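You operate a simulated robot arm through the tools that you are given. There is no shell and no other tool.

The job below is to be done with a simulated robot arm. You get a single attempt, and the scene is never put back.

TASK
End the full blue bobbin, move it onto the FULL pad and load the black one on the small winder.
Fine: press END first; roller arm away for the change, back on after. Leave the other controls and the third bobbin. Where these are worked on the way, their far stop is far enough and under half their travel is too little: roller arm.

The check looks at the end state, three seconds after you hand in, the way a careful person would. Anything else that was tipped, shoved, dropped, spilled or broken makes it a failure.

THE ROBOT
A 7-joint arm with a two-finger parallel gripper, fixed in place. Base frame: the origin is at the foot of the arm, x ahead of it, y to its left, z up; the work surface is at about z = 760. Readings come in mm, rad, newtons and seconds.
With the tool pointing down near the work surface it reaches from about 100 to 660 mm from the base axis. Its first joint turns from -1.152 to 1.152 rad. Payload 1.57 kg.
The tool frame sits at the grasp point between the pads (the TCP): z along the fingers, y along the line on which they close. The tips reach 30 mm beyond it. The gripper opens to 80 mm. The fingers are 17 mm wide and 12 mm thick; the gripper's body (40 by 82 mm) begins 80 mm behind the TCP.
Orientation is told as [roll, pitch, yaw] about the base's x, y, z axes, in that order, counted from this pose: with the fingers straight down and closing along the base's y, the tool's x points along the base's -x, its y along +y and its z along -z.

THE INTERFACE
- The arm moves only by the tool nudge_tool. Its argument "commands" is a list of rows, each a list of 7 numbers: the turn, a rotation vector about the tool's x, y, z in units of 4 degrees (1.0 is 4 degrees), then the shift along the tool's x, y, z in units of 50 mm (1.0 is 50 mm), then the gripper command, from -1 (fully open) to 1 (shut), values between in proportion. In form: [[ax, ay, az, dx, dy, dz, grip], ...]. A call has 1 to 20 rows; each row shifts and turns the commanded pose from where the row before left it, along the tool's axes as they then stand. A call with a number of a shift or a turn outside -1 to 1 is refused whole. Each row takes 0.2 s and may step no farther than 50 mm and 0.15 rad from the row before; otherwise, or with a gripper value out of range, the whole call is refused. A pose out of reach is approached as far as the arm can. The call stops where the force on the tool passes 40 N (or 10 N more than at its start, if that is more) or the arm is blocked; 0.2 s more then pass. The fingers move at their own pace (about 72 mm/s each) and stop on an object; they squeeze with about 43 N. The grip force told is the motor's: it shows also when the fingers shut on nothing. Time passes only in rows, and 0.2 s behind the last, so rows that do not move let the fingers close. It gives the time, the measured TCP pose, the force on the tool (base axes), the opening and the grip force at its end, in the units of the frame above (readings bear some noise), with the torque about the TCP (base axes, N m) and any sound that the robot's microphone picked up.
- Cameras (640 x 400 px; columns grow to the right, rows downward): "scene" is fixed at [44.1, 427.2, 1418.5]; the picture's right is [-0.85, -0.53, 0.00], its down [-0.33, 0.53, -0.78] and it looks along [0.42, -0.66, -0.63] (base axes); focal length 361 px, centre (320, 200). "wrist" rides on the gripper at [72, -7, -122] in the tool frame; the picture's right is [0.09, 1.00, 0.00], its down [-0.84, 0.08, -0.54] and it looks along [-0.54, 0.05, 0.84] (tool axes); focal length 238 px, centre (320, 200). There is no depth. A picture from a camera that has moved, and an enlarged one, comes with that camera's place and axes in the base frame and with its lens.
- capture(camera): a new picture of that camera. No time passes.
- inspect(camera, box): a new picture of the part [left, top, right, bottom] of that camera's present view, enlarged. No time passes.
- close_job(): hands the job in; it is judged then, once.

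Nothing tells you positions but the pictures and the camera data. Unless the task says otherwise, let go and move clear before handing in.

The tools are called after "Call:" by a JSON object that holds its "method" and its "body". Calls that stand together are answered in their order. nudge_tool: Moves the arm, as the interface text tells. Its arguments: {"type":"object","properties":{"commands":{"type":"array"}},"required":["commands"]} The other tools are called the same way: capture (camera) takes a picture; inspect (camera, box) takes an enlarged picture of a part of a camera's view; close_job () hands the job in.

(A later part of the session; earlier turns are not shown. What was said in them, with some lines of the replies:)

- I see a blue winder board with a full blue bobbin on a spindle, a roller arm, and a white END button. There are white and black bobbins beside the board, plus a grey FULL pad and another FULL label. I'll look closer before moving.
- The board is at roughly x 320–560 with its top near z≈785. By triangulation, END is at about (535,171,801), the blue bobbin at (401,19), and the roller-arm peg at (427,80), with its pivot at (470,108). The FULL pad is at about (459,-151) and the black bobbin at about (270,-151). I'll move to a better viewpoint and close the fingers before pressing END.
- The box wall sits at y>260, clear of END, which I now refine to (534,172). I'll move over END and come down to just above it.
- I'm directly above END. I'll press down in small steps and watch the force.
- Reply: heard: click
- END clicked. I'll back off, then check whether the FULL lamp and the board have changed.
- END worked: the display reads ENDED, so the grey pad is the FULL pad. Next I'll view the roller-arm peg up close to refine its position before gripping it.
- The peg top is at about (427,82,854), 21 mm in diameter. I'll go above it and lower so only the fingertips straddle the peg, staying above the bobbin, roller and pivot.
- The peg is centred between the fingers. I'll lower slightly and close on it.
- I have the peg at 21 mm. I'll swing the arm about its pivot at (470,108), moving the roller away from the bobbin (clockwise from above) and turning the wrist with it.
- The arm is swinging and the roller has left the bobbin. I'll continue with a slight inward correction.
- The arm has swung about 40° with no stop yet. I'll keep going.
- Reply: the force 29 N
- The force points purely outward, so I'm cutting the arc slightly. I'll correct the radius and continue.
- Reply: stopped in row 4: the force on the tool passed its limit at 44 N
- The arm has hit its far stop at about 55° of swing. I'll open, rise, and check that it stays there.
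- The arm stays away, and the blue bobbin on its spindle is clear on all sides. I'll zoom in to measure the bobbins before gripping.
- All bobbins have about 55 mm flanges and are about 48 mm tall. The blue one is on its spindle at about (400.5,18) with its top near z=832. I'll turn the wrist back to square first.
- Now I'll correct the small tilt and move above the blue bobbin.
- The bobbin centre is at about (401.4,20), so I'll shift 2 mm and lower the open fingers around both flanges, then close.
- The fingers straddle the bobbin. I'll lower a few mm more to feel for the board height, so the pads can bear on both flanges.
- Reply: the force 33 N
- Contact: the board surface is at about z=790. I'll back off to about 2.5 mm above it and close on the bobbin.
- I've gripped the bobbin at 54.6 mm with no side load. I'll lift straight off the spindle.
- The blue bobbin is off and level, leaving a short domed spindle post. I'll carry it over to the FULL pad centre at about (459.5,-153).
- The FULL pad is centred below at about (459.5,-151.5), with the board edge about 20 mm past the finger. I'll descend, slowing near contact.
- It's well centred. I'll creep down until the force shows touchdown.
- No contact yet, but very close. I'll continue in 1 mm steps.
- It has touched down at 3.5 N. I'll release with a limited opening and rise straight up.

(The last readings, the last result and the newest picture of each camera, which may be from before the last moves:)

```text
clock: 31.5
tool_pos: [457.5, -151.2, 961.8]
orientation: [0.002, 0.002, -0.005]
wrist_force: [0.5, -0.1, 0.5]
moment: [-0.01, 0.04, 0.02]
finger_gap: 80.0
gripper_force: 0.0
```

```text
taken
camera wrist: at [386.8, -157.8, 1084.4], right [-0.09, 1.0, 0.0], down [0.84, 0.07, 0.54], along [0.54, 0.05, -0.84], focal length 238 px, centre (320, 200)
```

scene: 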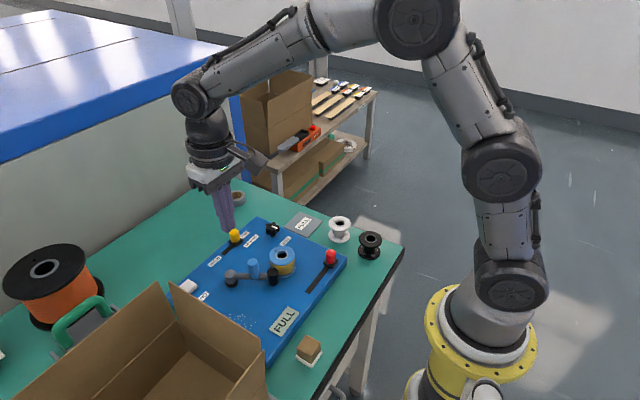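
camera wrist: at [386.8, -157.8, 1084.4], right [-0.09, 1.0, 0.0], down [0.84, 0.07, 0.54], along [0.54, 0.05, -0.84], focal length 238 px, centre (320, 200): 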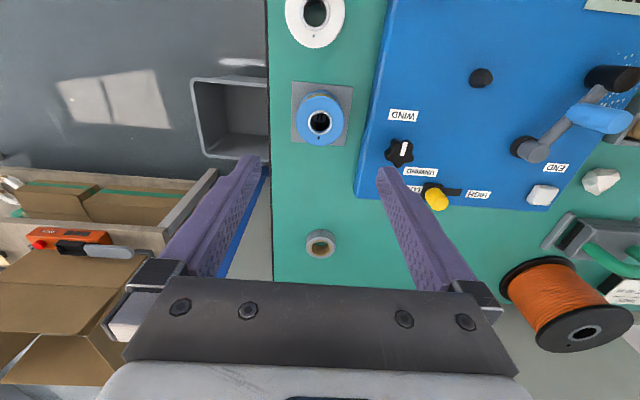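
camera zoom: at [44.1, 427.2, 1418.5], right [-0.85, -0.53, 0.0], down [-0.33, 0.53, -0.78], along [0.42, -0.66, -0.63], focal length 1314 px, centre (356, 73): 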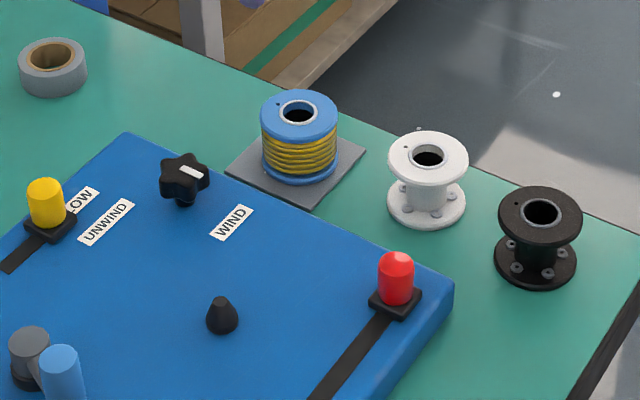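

The blue bobbin is sitting squarely on the FULL pad. Next I'll fly high above the black bobbin and look.

Call:
{"method": "nudge_tool", "body": {"commands": [[0, 0, 0, 0.93, 0, 0, -1], [0, 0, 0, 0.93, 0, 0, -1], [0, 0, 0, 0.93, 0, 0, -1], [0, 0, 0, 0.95, 0, 0, -1], [0, 0, 0, 0, 0, 0.5, -1], [0, 0, 0, 0, 0, 0, -1]]}}

Call:
{"method": "capture", "body": {"camera": "wrist"}}

Call:
{"method": "inspect", "body": {"camera": "wrist", "box": [220, 50, 420, 175]}}

Call:
{"method": "capture", "body": {"camera": "scene"}}

```text
clock: 32.9
tool_pos: [271.6, -150.5, 940.4]
orientation: [0.001, 0.0, -0.005]
wrist_force: [0.0, -0.4, 0.0]
moment: [0.02, 0.0, 0.0]
finger_gap: 80.1
gripper_force: 0.0
```

```text
taken
camera wrist: at [200.1, -156.8, 1061.4], right [-0.09, 1.0, 0.0], down [0.84, 0.07, 0.54], along [0.54, 0.05, -0.84], focal length 238 px, centre (320, 200)
```

wrist: 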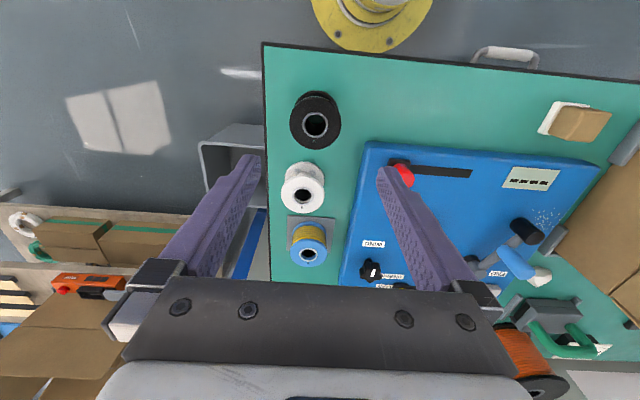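

```text
3.20 times, centred on (320, 112) of wrist
camera zoom: at [200.1, -156.8, 1061.4], right [-0.09, 1.0, 0.0], down [0.84, 0.07, 0.54], along [0.54, 0.05, -0.84], focal length 763 px, centre (320, 480)
```

zoom: 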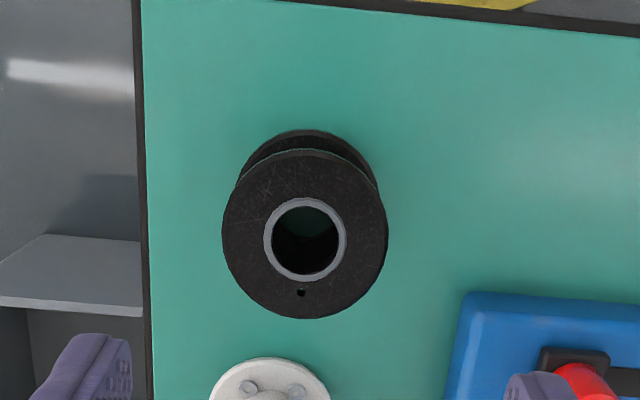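

```text
taken
```

scene: 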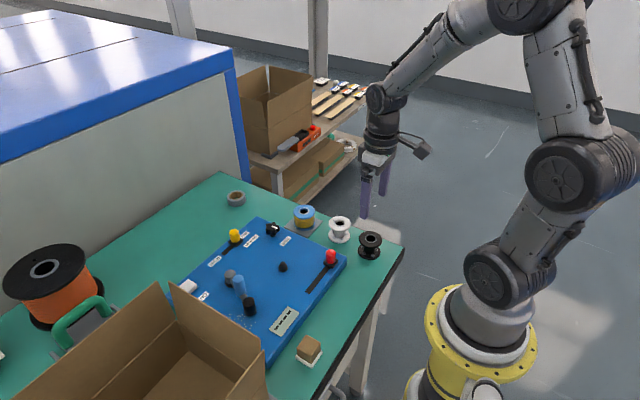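

The black bobbin is at about (270,-155) and the winder display now shows "----". I'll shift to match the same in-hand offset as the blue one, and come down around it with limited opening to clear the board corner.

Call:
{"method": "nudge_tool", "body": {"commands": [[0, 0, 0, 0.058, -0.096, 0, -0.75], [0, 0, 0, 0, 0, 0.8, -0.75], [0, 0, 0, 0, 0, 0.6, -0.75], [0, 0, 0, 0, 0, 0, -0.75]]}}

Call:
{"method": "inspect", "body": {"camera": "wrist", "box": [200, 50, 440, 210]}}

Call:
{"method": "inspect", "body": {"camera": "scene", "box": [310, 180, 430, 275]}}

```text
clock: 33.9
tool_pos: [267.8, -154.2, 869.6]
orientation: [-0.001, -0.001, -0.005]
wrist_force: [-0.6, 0.7, 0.0]
moment: [-0.03, 0.01, 0.02]
finger_gap: 70.2
gripper_force: 0.0
```

```text
2.50 times, centred on (320, 130) of wrist
camera zoom: at [196.3, -161.3, 991.6], right [-0.09, 1.0, 0.0], down [0.84, 0.07, 0.54], along [0.54, 0.05, -0.84], focal length 596 px, centre (320, 375)
```

zoom: 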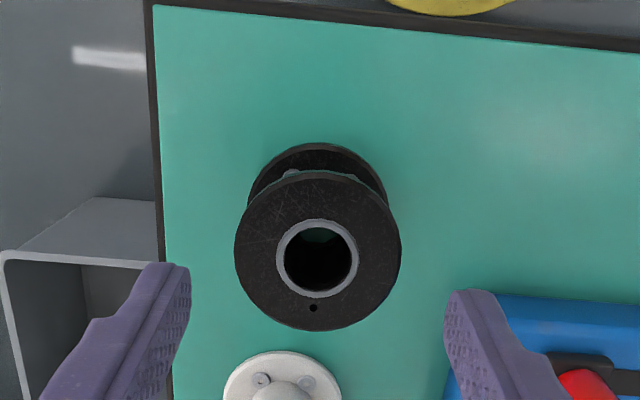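

```text
4.21 times, centred on (370, 228) of scene
camera zoom: at [44.1, 427.2, 1418.5], right [-0.85, -0.53, 0.0], down [-0.33, 0.53, -0.78], along [0.42, -0.66, -0.63], focal length 1521 px, centre (110, 84)
```

zoom: 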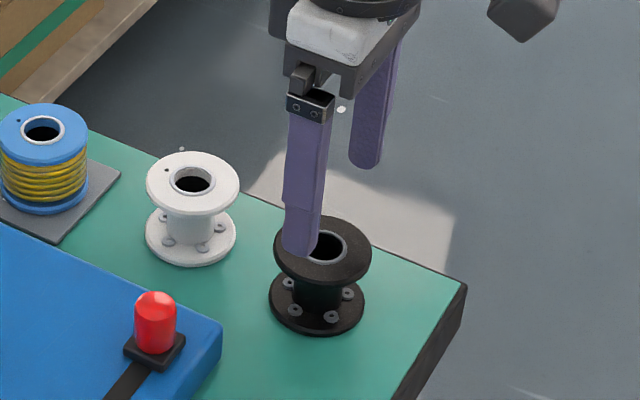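

Alignment is good, and the fingers clear the board corner at about (284,-90). I'll continue down.

Call:
{"method": "nudge_tool", "body": {"commands": [[0, 0, 0, -0.028, 0, 0.6, -0.75], [0, 0, 0, 0, 0, 0.5, -0.75], [0, 0, 0, 0, 0, 0.3, -0.75], [0, 0, 0, 0, 0, 0.1, -0.75], [0, 0, 0, 0, 0, 0, -0.75]]}}

Call:
{"method": "inspect", "body": {"camera": "wrist", "box": [200, 50, 440, 210]}}

Call:
{"method": "inspect", "body": {"camera": "scene", "box": [310, 180, 430, 275]}}

```text
clock: 35.1
tool_pos: [271.2, -155.3, 796.6]
orientation: [0.001, 0.002, -0.007]
wrist_force: [-0.6, -0.5, 0.0]
moment: [0.02, 0.03, 0.01]
finger_gap: 70.2
gripper_force: 0.0
```

```text
2.50 times, centred on (320, 130) of wrist
camera zoom: at [199.8, -162.0, 917.7], right [-0.09, 1.0, 0.0], down [0.84, 0.07, 0.54], along [0.54, 0.05, -0.84], focal length 596 px, centre (320, 375)
```

zoom: 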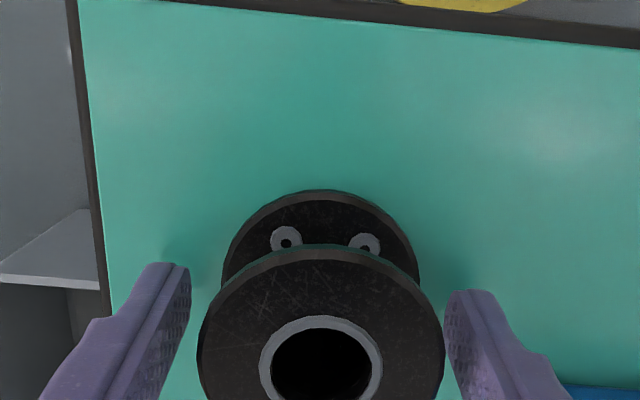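

```text
4.21 times, centred on (370, 228) of scene
camera zoom: at [44.1, 427.2, 1418.5], right [-0.85, -0.53, 0.0], down [-0.33, 0.53, -0.78], along [0.42, -0.66, -0.63], focal length 1521 px, centre (110, 84)
```

zoom: 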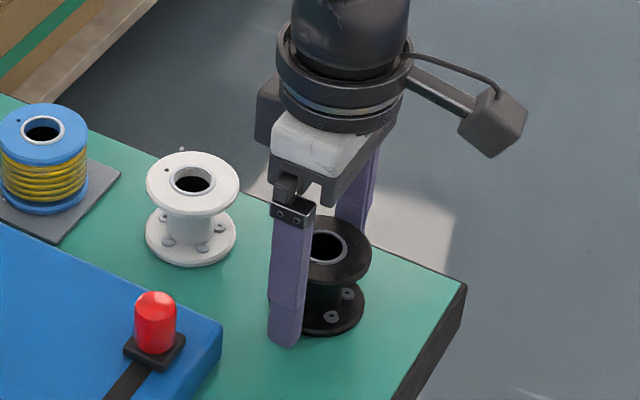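

Now 2.5 mm lower, so I can compare with the blue grip picture, then close.

Call:
{"method": "nudge_tool", "body": {"commands": [[0, 0, 0, 0, 0, 0.05, -0.75], [0, 0, 0, 0, 0, 0, -0.5], [0, 0, 0, 0, 0, 0, 0.4], [0, 0, 0, 0, 0, 0, 0.4], [0, 0, 0, 0, 0, 0, 0.4]]}}

Call:
{"method": "inspect", "body": {"camera": "wrist", "box": [200, 50, 440, 210]}}

```text
clock: 36.3
tool_pos: [269.2, -153.7, 793.3]
orientation: [0.002, 0.002, -0.006]
wrist_force: [-0.1, 0.0, -0.7]
moment: [-0.02, 0.02, -0.01]
finger_gap: 54.9
gripper_force: 43.4
```

```text
2.50 times, centred on (320, 130) of wrist
camera zoom: at [199.5, -161.4, 915.2], right [-0.09, 1.0, 0.0], down [0.84, 0.07, 0.54], along [0.54, 0.05, -0.84], focal length 596 px, centre (320, 375)
```

zoom: 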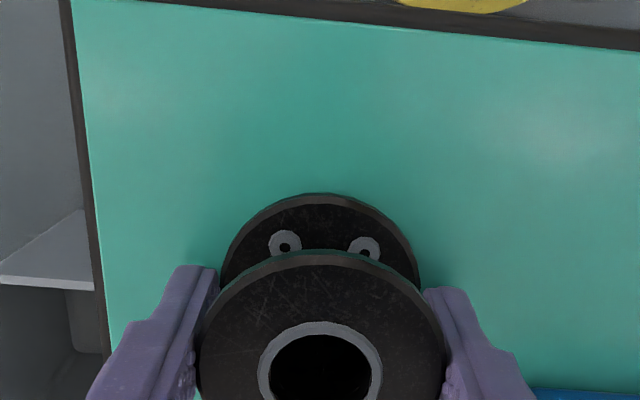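

The black bobbin is gripped at nearly the same in-hand position as the blue one, about 1 mm off in x. I'll lift it and carry it over the spindle.

Call:
{"method": "nudge_tool", "body": {"commands": [[0, 0, 0, 0, 0, -0.2, 0.4], [0, 0, 0, 0, 0, -0.5, 0.4], [0, 0, 0, 0, 0, -0.9, 0.4], [0, 0, 0, 0, 0, -0.9, 0.4], [0, 0, 0, 0, 0, -0.5, 0.4], [0, 0, 0, -0.52, 0.7, 0, 0.4], [0, 0, 0, -0.52, 0.7, 0, 0.4], [0, 0, 0, -0.52, 0.7, 0, 0.4], [0, 0, 0, -0.52, 0.7, 0, 0.4], [0, 0, 0, -0.52, 0.695, 0, 0.4], [0, 0, 0, 0, 0, 0, 0.4]]}}

Call:
{"method": "inspect", "body": {"camera": "wrist", "box": [200, 50, 440, 210]}}

Call:
{"method": "inspect", "body": {"camera": "scene", "box": [230, 170, 390, 290]}}

```text
clock: 38.7
tool_pos: [399.4, 21.2, 944.2]
orientation: [0.002, 0.001, -0.004]
wrist_force: [0.4, -0.5, -0.3]
moment: [0.02, 0.0, 0.03]
finger_gap: 54.6
gripper_force: 43.3
```

```text
2.50 times, centred on (320, 130) of wrist
camera zoom: at [328.7, 14.0, 1064.4], right [-0.09, 1.0, 0.0], down [0.84, 0.07, 0.54], along [0.54, 0.05, -0.84], focal length 596 px, centre (320, 375)
```

zoom: 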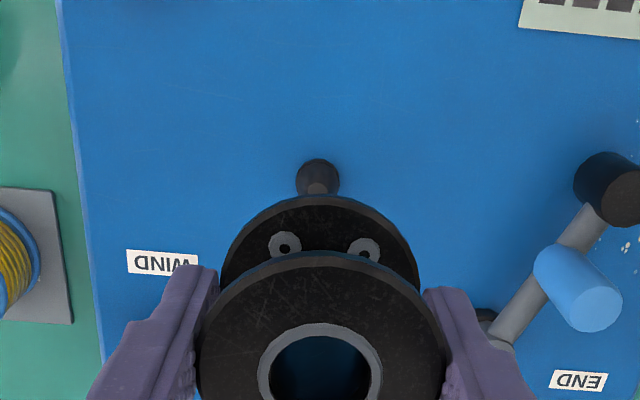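

```text
3.33 times, centred on (310, 230) of scene
camera zoom: at [44.1, 427.3, 1418.5], right [-0.85, -0.53, 0.0], down [-0.33, 0.53, -0.78], along [0.42, -0.66, -0.63], focal length 1204 px, centre (353, 100)
```

zoom: 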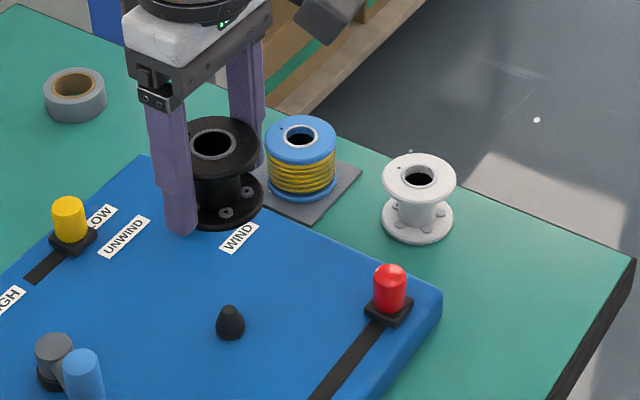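

Over the spindle. I'll zoom on it to check the alignment.

Call:
{"method": "inspect", "body": {"camera": "wrist", "box": [290, 100, 350, 140]}}

Call:
{"method": "inspect", "body": {"camera": "scene", "box": [265, 245, 305, 275]}}

```text
10.00 times, centred on (320, 120) of wrist
camera zoom: at [328.7, 14.0, 1064.4], right [-0.09, 1.0, 0.0], down [0.84, 0.07, 0.54], along [0.54, 0.05, -0.84], focal length 2384 px, centre (320, 1000)
```

zoom: 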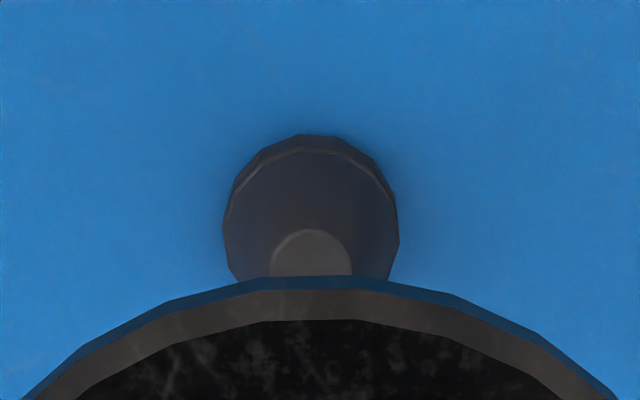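

```text
13.33 times, centred on (285, 260) of scene
camera zoom: at [44.1, 427.3, 1418.5], right [-0.85, -0.53, 0.0], down [-0.33, 0.53, -0.78], along [0.42, -0.66, -0.63], focal length 4817 px, centre (787, -600)
```

zoom: 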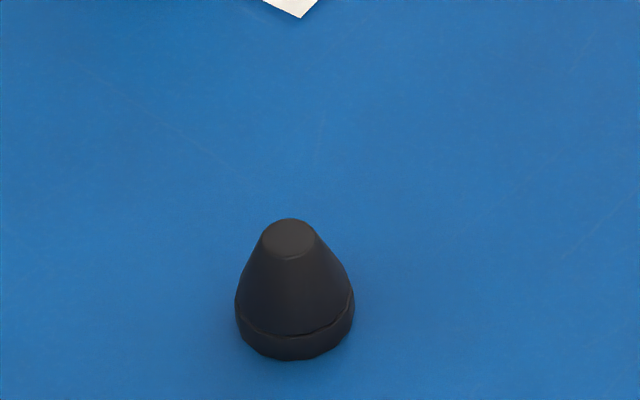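

The spindle is a cone with a 20 mm base, centred at about (400.9,20.3). I need about 1 mm more in +x, then I'll lower to just above the cone tip.

Call:
{"method": "nudge_tool", "body": {"commands": [[0, 0, 0, -0.02, 0, 0.6, 0.4], [0, 0, 0, 0, 0, 0.6, 0.4], [0, 0, 0, 0, 0, 0.5, 0.4], [0, 0, 0, 0, 0, 0.12, 0.4], [0, 0, 0, 0, 0, 0, 0.4]]}}

Call:
{"method": "inspect", "body": {"camera": "scene", "box": [240, 210, 320, 280]}}

Call:
{"method": "inspect", "body": {"camera": "wrist", "box": [200, 50, 440, 210]}}

```text
clock: 39.9
tool_pos: [400.3, 19.6, 851.9]
orientation: [0.002, 0.001, -0.004]
wrist_force: [0.0, -0.5, -0.5]
moment: [-0.03, -0.02, -0.02]
finger_gap: 54.8
gripper_force: 43.0
```

```text
5.71 times, centred on (280, 245) of scene
camera zoom: at [44.1, 427.2, 1418.5], right [-0.85, -0.53, 0.0], down [-0.33, 0.53, -0.78], along [0.42, -0.66, -0.63], focal length 2065 px, centre (549, -57)
```

zoom: 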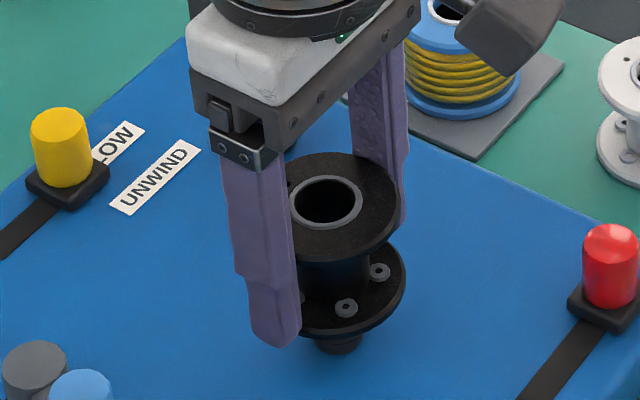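

```text
2.50 times, centred on (320, 130) of wrist
camera zoom: at [329.4, 12.9, 973.5], right [-0.09, 1.0, 0.0], down [0.84, 0.07, 0.54], along [0.54, 0.05, -0.84], focal length 596 px, centre (320, 375)
```

zoom: 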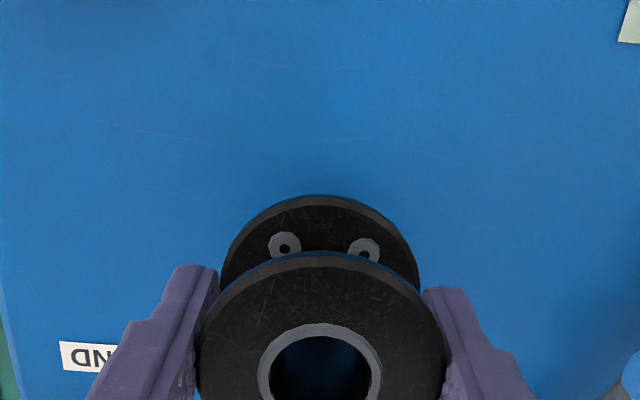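

Aligned just above the cone. I'll lower in small steps while monitoring force.

Call:
{"method": "nudge_tool", "body": {"commands": [[0, 0, 0, 0, 0.01, 0.1, 0.4], [0, 0, 0, 0, 0, 0.1, 0.4], [0, 0, 0, 0, 0, 0.1, 0.4], [0, 0, 0, 0, 0, 0.1, 0.4], [0, 0, 0, 0, 0, 0, 0.4]]}}

```text
clock: 41.1
tool_pos: [402.5, 21.2, 832.2]
orientation: [0.001, 0.001, -0.006]
wrist_force: [0.4, 0.4, -0.8]
moment: [0.01, 0.0, 0.02]
finger_gap: 54.8
gripper_force: 43.5
```

Call:
{"method": "nudge_tool", "body": {"commands": [[0, 0, 0, 0, 0, 0.06, 0.4], [0, 0, 0, 0, 0, 0.04, 0.4], [0, 0, 0, 0, 0, 0.02, 0.4], [0, 0, 0, 0, 0, 0, 0.4]]}}

Call:
{"method": "inspect", "body": {"camera": "scene", "box": [240, 210, 320, 280]}}

```text
clock: 42.1
tool_pos: [401.4, 18.7, 826.4]
orientation: [0.003, 0.001, -0.005]
wrist_force: [-2.6, 0.7, -0.8]
moment: [0.09, 0.04, -0.03]
finger_gap: 54.7
gripper_force: 43.4
```

```text
5.71 times, centred on (280, 245) of scene
camera zoom: at [44.1, 427.3, 1418.5], right [-0.85, -0.53, 0.0], down [-0.33, 0.53, -0.78], along [0.42, -0.66, -0.63], focal length 2065 px, centre (549, -57)
```

zoom: 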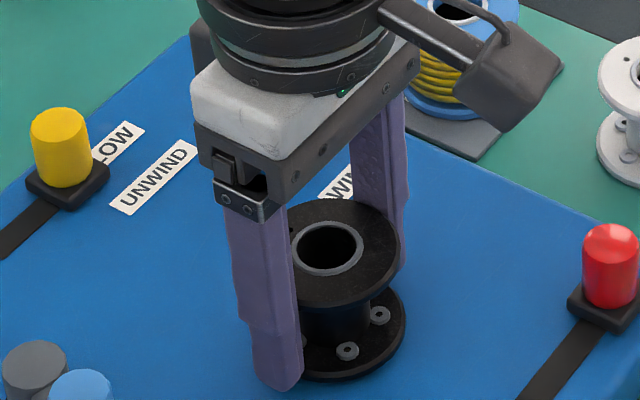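

A small −x side force (2.6 N) shows the hole brushing the spindle. I'll ease 0.5 mm in −x and continue down.

Call:
{"method": "nudge_tool", "body": {"commands": [[0, 0, 0, 0.012, 0, 0.02, 0.4], [0, 0, 0, 0, 0, 0.02, 0.4], [0, 0, 0, 0, 0, 0, 0.4]]}}

```text
clock: 42.9
tool_pos: [401.3, 19.0, 825.4]
orientation: [0.0, 0.001, -0.003]
wrist_force: [0.1, 0.1, -0.9]
moment: [0.01, -0.02, 0.0]
finger_gap: 54.7
gripper_force: 42.9
```

Call:
{"method": "nudge_tool", "body": {"commands": [[0, 0, 0, 0, 0, 0.02, 0.4], [0, 0, 0, 0, 0, 0.02, 0.4], [0, 0, 0, 0, 0, 0, 0.4]]}}

```text
clock: 43.7
tool_pos: [401.9, 20.6, 823.1]
orientation: [0.001, 0.001, -0.005]
wrist_force: [-6.5, 1.2, 19.7]
moment: [0.13, 0.35, 0.07]
finger_gap: 54.9
gripper_force: 43.2
```

Seated at z≈823, as predicted. I'll relieve the pressure, release and rise.

Call:
{"method": "nudge_tool", "body": {"commands": [[0, 0, 0, 0, 0, -0.02, 0.4], [0, 0, 0, 0, 0, 0, -0.5], [0, 0, 0, 0, 0, 0, -0.8], [0, 0, 0, 0, 0, 0, -0.8], [0, 0, 0, 0, 0, -0.2, -0.8], [0, 0, 0, 0, 0, -0.6, -0.8], [0, 0, 0, 0, 0, -0.9, -0.8], [0, 0, 0, 0, 0, -0.9, -0.8], [0, 0, 0, 0, 0, 0, -0.3]]}}

Call:
{"method": "inspect", "body": {"camera": "scene", "box": [190, 200, 350, 320]}}

Call:
{"method": "capture", "body": {"camera": "wrist"}}

Call:
{"method": "inspect", "body": {"camera": "scene", "box": [260, 235, 308, 275]}}

```text
clock: 45.7
tool_pos: [400.3, 17.8, 955.6]
orientation: [0.001, 0.002, -0.005]
wrist_force: [0.2, 0.1, 0.1]
moment: [0.04, 0.03, 0.03]
finger_gap: 52.0
gripper_force: 0.1
```

```text
3.33 times, centred on (270, 260) of scene
camera zoom: at [44.1, 427.2, 1418.5], right [-0.85, -0.53, 0.0], down [-0.33, 0.53, -0.78], along [0.42, -0.66, -0.63], focal length 1204 px, centre (487, 0)
```

zoom: 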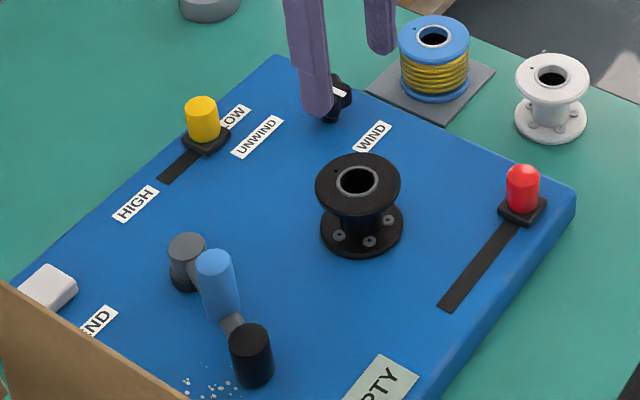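

```text
taken
camera wrist: at [328.5, 11.4, 1076.7], right [-0.09, 1.0, 0.0], down [0.84, 0.07, 0.54], along [0.54, 0.05, -0.84], focal length 238 px, centre (320, 200)
```

wrist: 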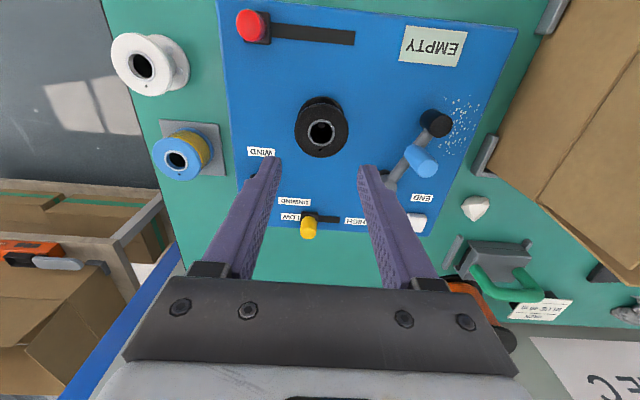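

```text
10.00 times, centred on (284, 255) of scene
camera zoom: at [44.1, 427.2, 1418.5], right [-0.85, -0.53, 0.0], down [-0.33, 0.53, -0.78], along [0.42, -0.66, -0.63], focal length 3613 px, centre (680, -350)
```

zoom: 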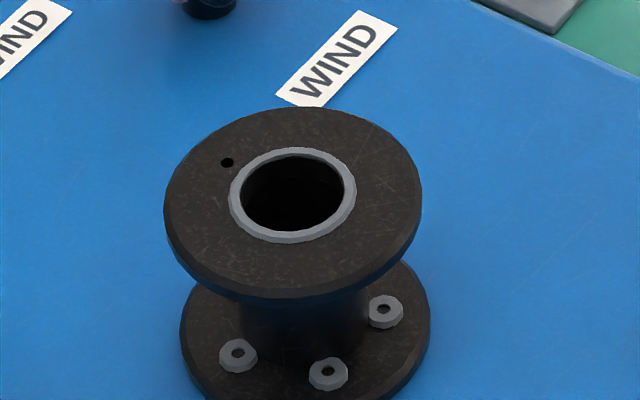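

The display reads EMPTY, so the black bobbin is loaded properly. Now I'll bring the roller arm back: first move above its peg near (422,130), with the wrist turned as it was when I left it.

Call:
{"method": "nudge_tool", "body": {"commands": [[0, 0, 0, -0.147, 0.74, 0, -0.3], [0, 0, 0, -0.147, 0.74, 0, -0.3], [0, 0, 0, -0.147, 0.72, 0, -0.3], [0, 0, 1, 0, 0, 0, -0.3], [0, 0, 1, 0, 0, 0, -0.3], [0, 0, 1, 0, 0, 0, -0.3], [0, 0, 1, 0, 0, 0, -0.3], [0, 0, 1, 0, 0, 0, -0.3], [0, 0, 1, 0, 0, 0, -0.3], [0, 0, 1, 0, 0, 0, -0.3], [0, 0, 1, 0, 0, 0, -0.3], [0, 0, 1, 0, 0, 0, -0.3], [0, 0, 1, 0, 0, 0, -0.3], [0, 0, 1, 0, 0, 0, -0.3], [0, 0, 1, 0, 0, 0, -0.3], [0, 0, 1, 0, 0, 0, -0.3], [0, 0, 0, 0, 0, 0.5, -0.3], [0, 0, 0, 0, 0, 0, -0.3]]}}

Call:
{"method": "inspect", "body": {"camera": "wrist", "box": [220, 50, 420, 215]}}

Call:
{"method": "inspect", "body": {"camera": "scene", "box": [190, 200, 330, 310]}}

```text
clock: 49.5
tool_pos: [423.7, 130.4, 928.8]
orientation: [0.0, 0.001, -0.912]
wrist_force: [0.1, -0.2, 0.1]
moment: [0.01, 0.01, 0.01]
finger_gap: 52.0
gripper_force: 0.1
```

```text
2.42 times, centred on (320, 132) of wrist
camera zoom: at [375.2, 182.5, 1049.9], right [0.73, 0.68, 0.0], down [0.57, -0.62, 0.54], along [0.37, -0.4, -0.84], focal length 578 px, centre (320, 364)
```

zoom: 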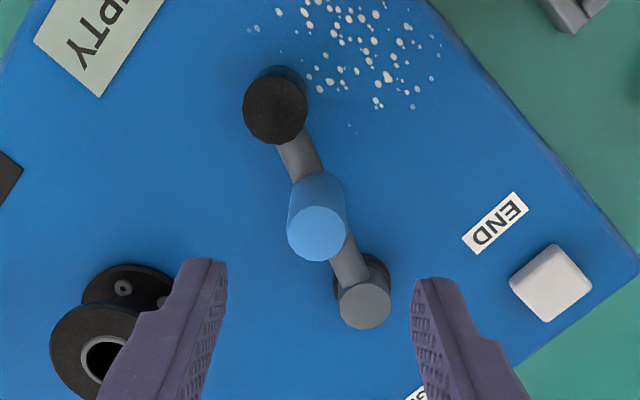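

```text
3.64 times, centred on (260, 255) of scene
camera zoom: at [44.1, 427.2, 1418.5], right [-0.85, -0.53, 0.0], down [-0.33, 0.53, -0.78], along [0.42, -0.66, -0.63], focal length 1314 px, centre (538, 0)
```

zoom: 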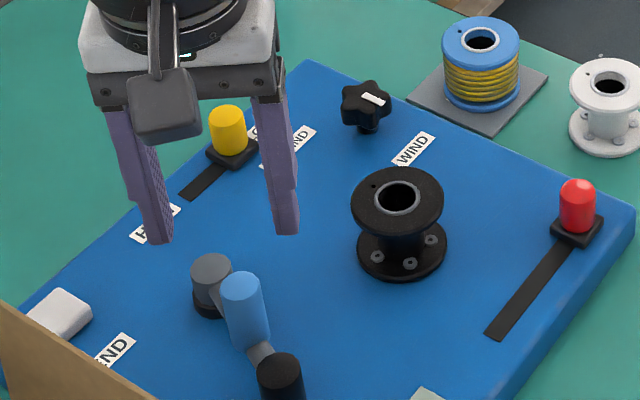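

The peg is at about (423.7,128.7), between the fingers. I'll descend and grip it.

Call:
{"method": "nudge_tool", "body": {"commands": [[0, 0, 0, -0.025, -0.014, 0.5, -0.3], [0, 0, 0, 0, 0, 0.5, -0.3], [0, 0, 0, 0, 0, 0.3, -0.3], [0, 0, 0, 0, 0, 0, 0.2], [0, 0, 0, 0, 0, 0, 0.6], [0, 0, 0, 0, 0, 0, 0.6]]}}

Call:
{"method": "inspect", "body": {"camera": "wrist", "box": [220, 50, 420, 215]}}

```text
clock: 50.9
tool_pos: [424.3, 126.8, 863.6]
orientation: [-0.001, 0.002, -0.911]
wrist_force: [3.9, 0.2, -4.8]
moment: [-0.1, -0.17, 0.08]
finger_gap: 21.3
gripper_force: 34.3
```

```text
2.42 times, centred on (320, 132) of wrist
camera zoom: at [375.6, 179.1, 984.5], right [0.73, 0.68, 0.0], down [0.57, -0.61, 0.54], along [0.37, -0.4, -0.84], focal length 578 px, centre (320, 364)
```

zoom: 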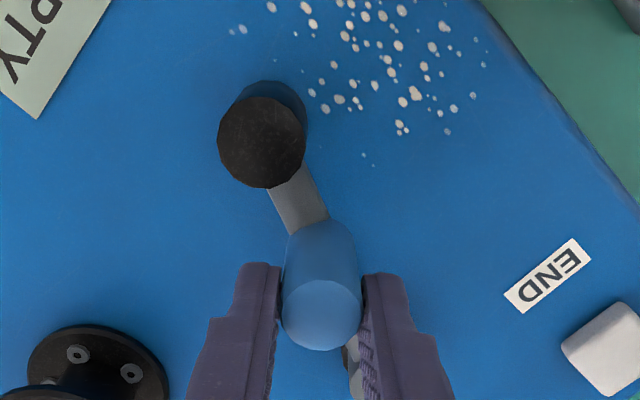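

The peg is gripped at 21.3 mm. I'll swing the arm back counter-clockwise toward the bobbin.

Call:
{"method": "nudge_tool", "body": {"commands": [[0, 0, -1, -0.0396, -0.0655, 0, 0.6], [0, 0, -1, -0.0396, -0.0655, 0, 0.6], [0, 0, -1, -0.0396, -0.0655, 0, 0.6], [0, 0, -1, -0.0396, -0.0655, 0, 0.6]]}}

Call:
{"method": "inspect", "body": {"camera": "scene", "box": [190, 200, 330, 310]}}

```text
clock: 51.9
tool_pos: [420.5, 113.3, 863.2]
orientation: [0.003, 0.001, -0.632]
wrist_force: [15.4, 4.1, -8.7]
moment: [0.1, 0.47, 0.17]
finger_gap: 21.2
gripper_force: 34.8
```

```text
3.64 times, centred on (260, 255) of scene
camera zoom: at [44.6, 427.4, 1418.4], right [-0.85, -0.53, 0.0], down [-0.33, 0.53, -0.78], along [0.41, -0.66, -0.63], focal length 1314 px, centre (538, 0)
```

zoom: 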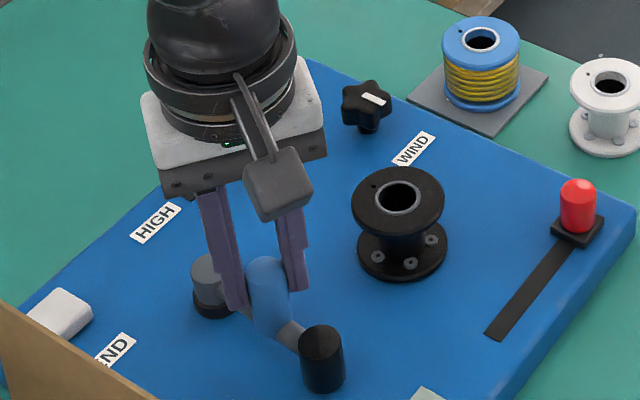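

The radial pull says I'm about 1 mm outside the arc. I'll correct inward and continue.

Call:
{"method": "nudge_tool", "body": {"commands": [[0, 0, -1, -0.058, -0.053, 0, 0.6], [0, 0, -1, -0.0425, -0.064, 0, 0.6], [0, 0, -1, -0.0425, -0.064, 0, 0.6], [0, 0, -1, -0.0425, -0.064, 0, 0.6]]}}

Call:
{"method": "inspect", "body": {"camera": "scene", "box": [190, 200, 330, 310]}}

Call:
{"method": "inspect", "body": {"camera": "wrist", "box": [200, 20, 440, 215]}}

```text
clock: 52.9
tool_pos: [421.8, 98.3, 863.0]
orientation: [0.002, 0.001, -0.353]
wrist_force: [17.9, 9.9, -16.9]
moment: [0.01, 0.15, 0.21]
finger_gap: 21.4
gripper_force: 34.4
```

```text
3.64 times, centred on (260, 255) of scene
camera zoom: at [44.8, 427.5, 1418.4], right [-0.85, -0.53, 0.0], down [-0.33, 0.53, -0.78], along [0.41, -0.66, -0.63], focal length 1314 px, centre (538, 0)
```

zoom: 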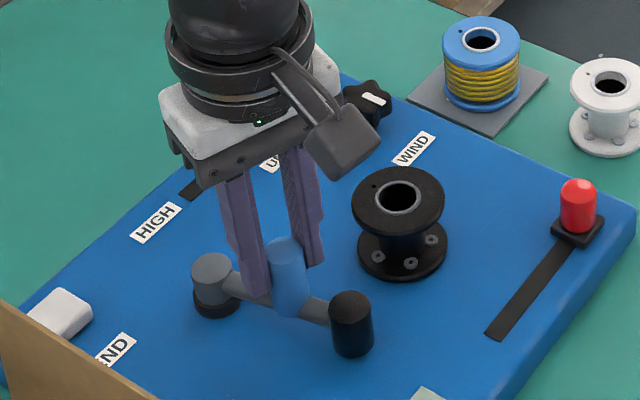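

```text
2.05 times, centred on (320, 118) of wrist
camera zoom: at [352.9, 116.6, 984.5], right [0.26, 0.97, 0.0], down [0.81, -0.22, 0.54], along [0.52, -0.14, -0.84], focal length 489 px, centre (320, 369)
```

zoom: 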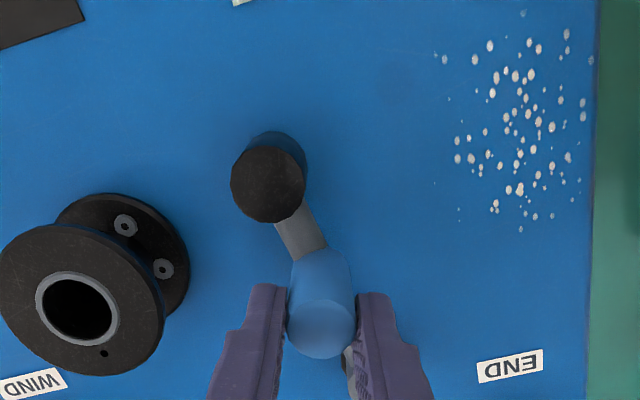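

Still pulled inward, so I'm slightly outside the arc. I'll correct a bit more and approach the bobbin slowly.

Call:
{"method": "nudge_tool", "body": {"commands": [[0, 0, 0, -0.024, 0.015, 0, 0.6], [0, 0, -1, -0.0445, -0.0625, 0, 0.6], [0, 0, -1, -0.0445, -0.0625, 0, 0.6], [0, 0, 0, 0, 0, 0, 0.6]]}}

Call:
{"method": "inspect", "body": {"camera": "wrist", "box": [200, 20, 440, 215]}}

```text
clock: 53.9
tool_pos: [424.2, 91.7, 863.1]
orientation: [-0.001, 0.005, -0.212]
wrist_force: [2.4, 8.5, -13.2]
moment: [0.1, -0.65, 0.32]
finger_gap: 21.4
gripper_force: 34.1
```

```text
2.05 times, centred on (320, 118) of wrist
camera zoom: at [353.7, 99.9, 984.9], right [0.12, 0.99, 0.0], down [0.84, -0.1, 0.54], along [0.54, -0.06, -0.84], focal length 489 px, centre (320, 369)
```

zoom: 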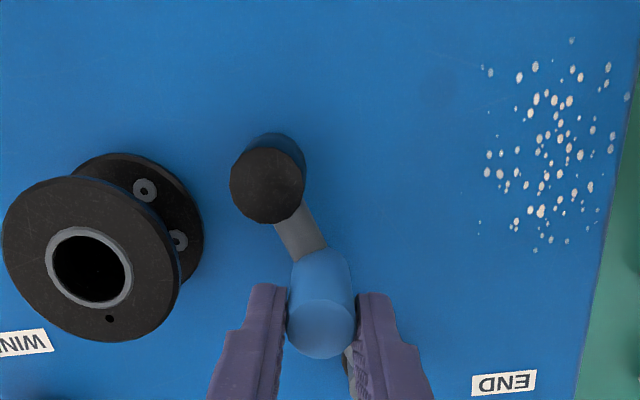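

Radial force is gone, with about 12° left to the home position. I'll continue gently.

Call:
{"method": "nudge_tool", "body": {"commands": [[0, 0, -1, -0.043, -0.0635, 0, 0.6], [0, 0, -1, -0.043, -0.0635, 0, 0.6], [0, 0, 0, 0, 0, 0, 0.6]]}}

Call:
{"method": "inspect", "body": {"camera": "wrist", "box": [200, 20, 440, 215]}}

Call:
{"method": "inspect", "body": {"camera": "scene", "box": [190, 200, 330, 310]}}

```text
clock: 54.7
tool_pos: [426.8, 84.7, 863.6]
orientation: [0.001, 0.006, -0.072]
wrist_force: [-5.0, 9.9, -6.5]
moment: [0.2, 0.31, 0.46]
finger_gap: 21.4
gripper_force: 34.8
```

```text
2.05 times, centred on (320, 118) of wrist
camera zoom: at [356.8, 82.8, 985.0], right [-0.02, 1.0, 0.0], down [0.84, 0.02, 0.54], along [0.54, 0.01, -0.84], focal length 489 px, centre (320, 369)
```

zoom: 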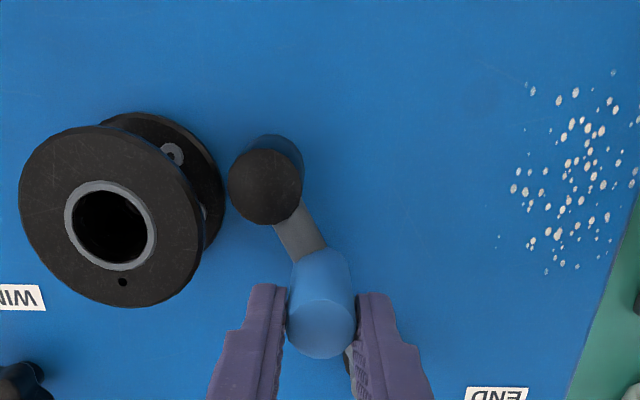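

```text
3.64 times, centred on (260, 255) of scene
camera zoom: at [44.1, 427.5, 1418.4], right [-0.85, -0.53, 0.0], down [-0.33, 0.53, -0.78], along [0.42, -0.66, -0.63], focal length 1314 px, centre (538, 0)
```

zoom: 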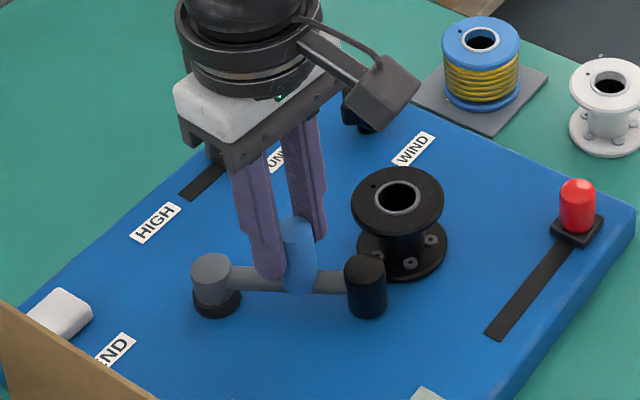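

The roller is nearly back against the bobbin. I'll take one step at a time from here.

Call:
{"method": "nudge_tool", "body": {"commands": [[0, 0, -0.5, -0.021, -0.032, 0, 0.6], [0, 0, -0.5, -0.021, -0.032, 0, 0.6], [0, 0, 0, 0, 0, 0, 0.6]]}}

Call:
{"method": "inspect", "body": {"camera": "wrist", "box": [200, 20, 440, 215]}}

Call:
{"method": "inspect", "body": {"camera": "scene", "box": [230, 230, 320, 290]}}

```text
clock: 55.5
tool_pos: [429.2, 82.2, 863.1]
orientation: [0.002, 0.004, -0.006]
wrist_force: [-13.7, 20.9, -2.4]
moment: [0.36, -0.09, 0.04]
finger_gap: 21.3
gripper_force: 34.8
```

```text
2.05 times, centred on (320, 118) of wrist
camera zoom: at [358.7, 75.3, 984.9], right [-0.09, 1.0, 0.0], down [0.84, 0.07, 0.54], along [0.54, 0.05, -0.84], focal length 489 px, centre (320, 369)
```

zoom: 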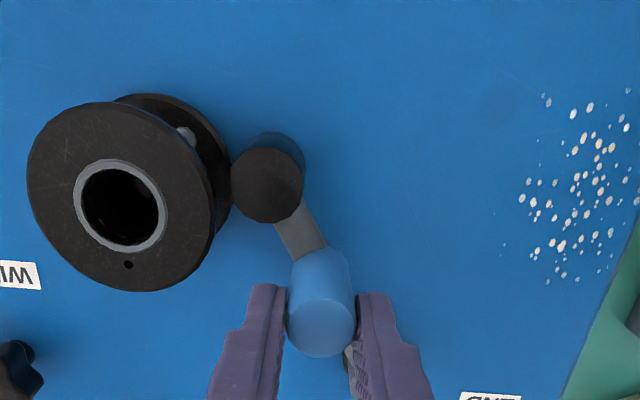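

```text
6.67 times, centred on (275, 260) of scene
camera zoom: at [43.8, 427.8, 1418.3], right [-0.85, -0.53, 0.0], down [-0.33, 0.53, -0.78], along [0.42, -0.66, -0.63], focal length 2409 px, centre (620, -200)
```

zoom: 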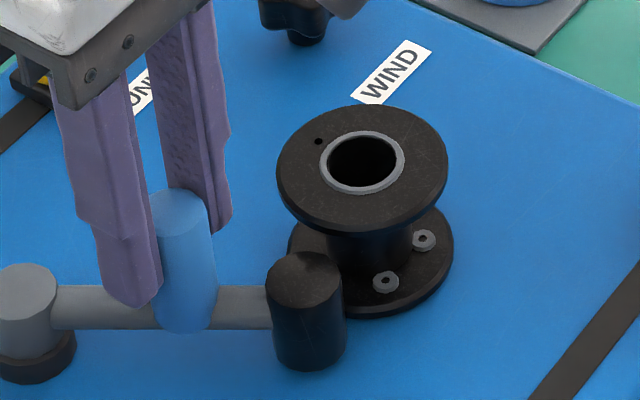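

The force is purely opposite the motion (25 N) and the roller is back at its original picture position, against its "on" stop by the bobbin. I'll release and rise.

Call:
{"method": "nudge_tool", "body": {"commands": [[0, 0, 0, 0, 0, 0, 0.1], [0, 0, 0, 0, 0, 0, -0.2], [0, 0, 0, 0, 0, 0, -0.2], [0, 0, 0, 0, 0, -0.4, -0.2], [0, 0, 0, 0, 0, -0.8, -0.2], [0, 0, 0, 0, 0, -0.8, -0.2], [0, 0, 0, 0.9, 0, -0.2, -0.2], [0, 0, 0, 0.6, 0, -0.2, -0.2], [0, 0, 0, 0, 0, 0, -0.2]]}}

Call:
{"method": "capture", "body": {"camera": "scene"}}

Call:
{"method": "inspect", "body": {"camera": "scene", "box": [170, 180, 410, 330]}}

Call:
{"method": "inspect", "body": {"camera": "scene", "box": [210, 220, 310, 290]}}

Call:
{"method": "inspect", "body": {"camera": "wrist", "box": [160, 20, 480, 220]}}

```text
clock: 57.5
tool_pos: [355.8, 82.5, 985.5]
orientation: [-0.001, 0.001, -0.005]
wrist_force: [-0.1, -0.7, 0.0]
moment: [0.02, 0.01, 0.01]
finger_gap: 48.3
gripper_force: 0.0
```

```text
taken
```

scene: 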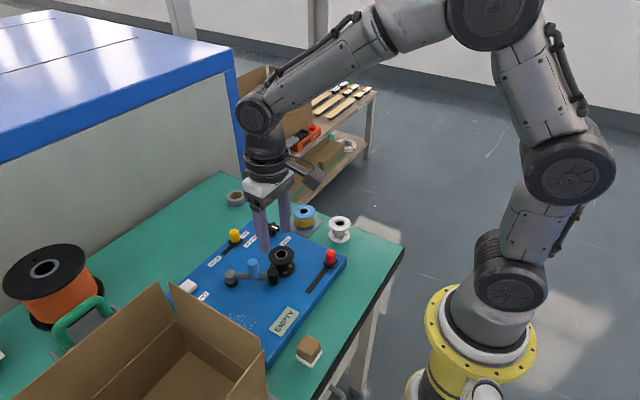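

```text
2.67 times, centred on (290, 255) of scene
camera zoom: at [44.1, 427.2, 1418.5], right [-0.85, -0.53, 0.0], down [-0.33, 0.53, -0.78], along [0.42, -0.66, -0.63], focal length 964 px, centre (400, 53)
```

zoom: 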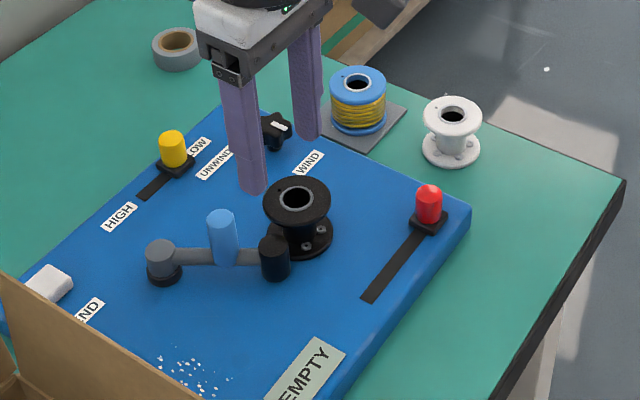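

```text
5.71 times, centred on (260, 255) of scene
camera zoom: at [44.1, 427.2, 1418.5], right [-0.85, -0.53, 0.0], down [-0.33, 0.53, -0.78], along [0.42, -0.66, -0.63], focal length 2065 px, centre (663, -114)
```

zoom: 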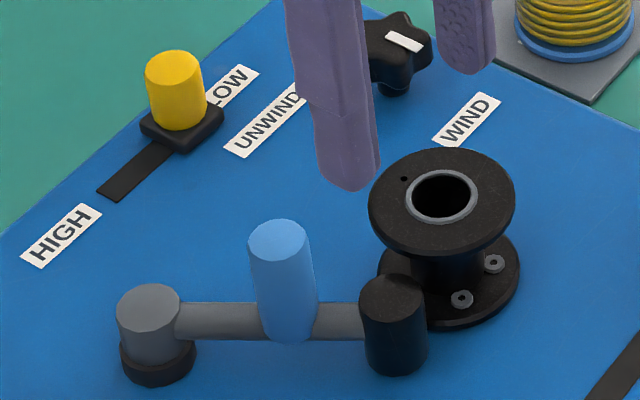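

```text
2.00 times, centred on (320, 120) of wrist
camera zoom: at [285.4, 75.1, 1106.3], right [-0.09, 1.0, 0.0], down [0.84, 0.07, 0.54], along [0.54, 0.05, -0.84], focal length 477 px, centre (320, 360)
```

zoom: 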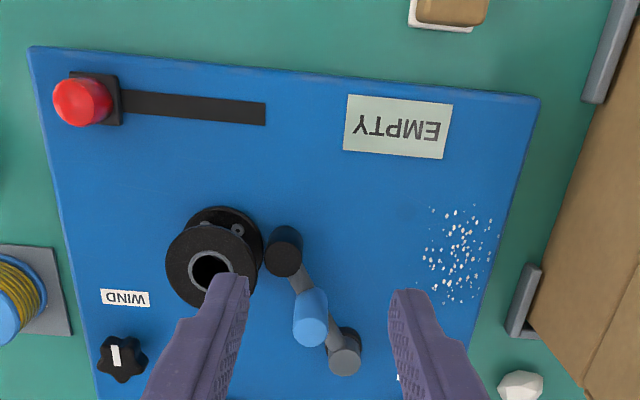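

The final state looks right. The display reads EMPTY, the blue bobbin is on the FULL pad, and the black bobbin is seated on the spindle. The roller arm is back in its original on-position, the other controls and the white bobbin are untouched, and the gripper is open and clear. I'm handing in the job.

Call:
{"method": "close_job", "body": {}}

```text
The job is handed in.
```

The blue bobbin has been ended and moved onto the FULL pad, and the black bobbin is now on the small winder. I've handed the job in; no result came back with it.

- **END:** I pressed it first. It clicked, and the display changed to ENDED.
- **Roller arm:** I swung it to its far stop for the change. It is now back where it started, with the roller against the black bobbin.
- **Blue bobbin:** it sits flat and well centred on the grey FULL pad.
- **Black bobbin:** it is fully down on the spindle, and the display now reads EMPTY.
- **Left alone:** the other controls and the white bobbin look unchanged in the final pictures. Nothing was tipped or dropped.

While I was lowering around the blue bobbin, one fingertip touched the board at about 30 N. I backed off, and no mark shows in the pictures. The gripper is open and clear of everything.
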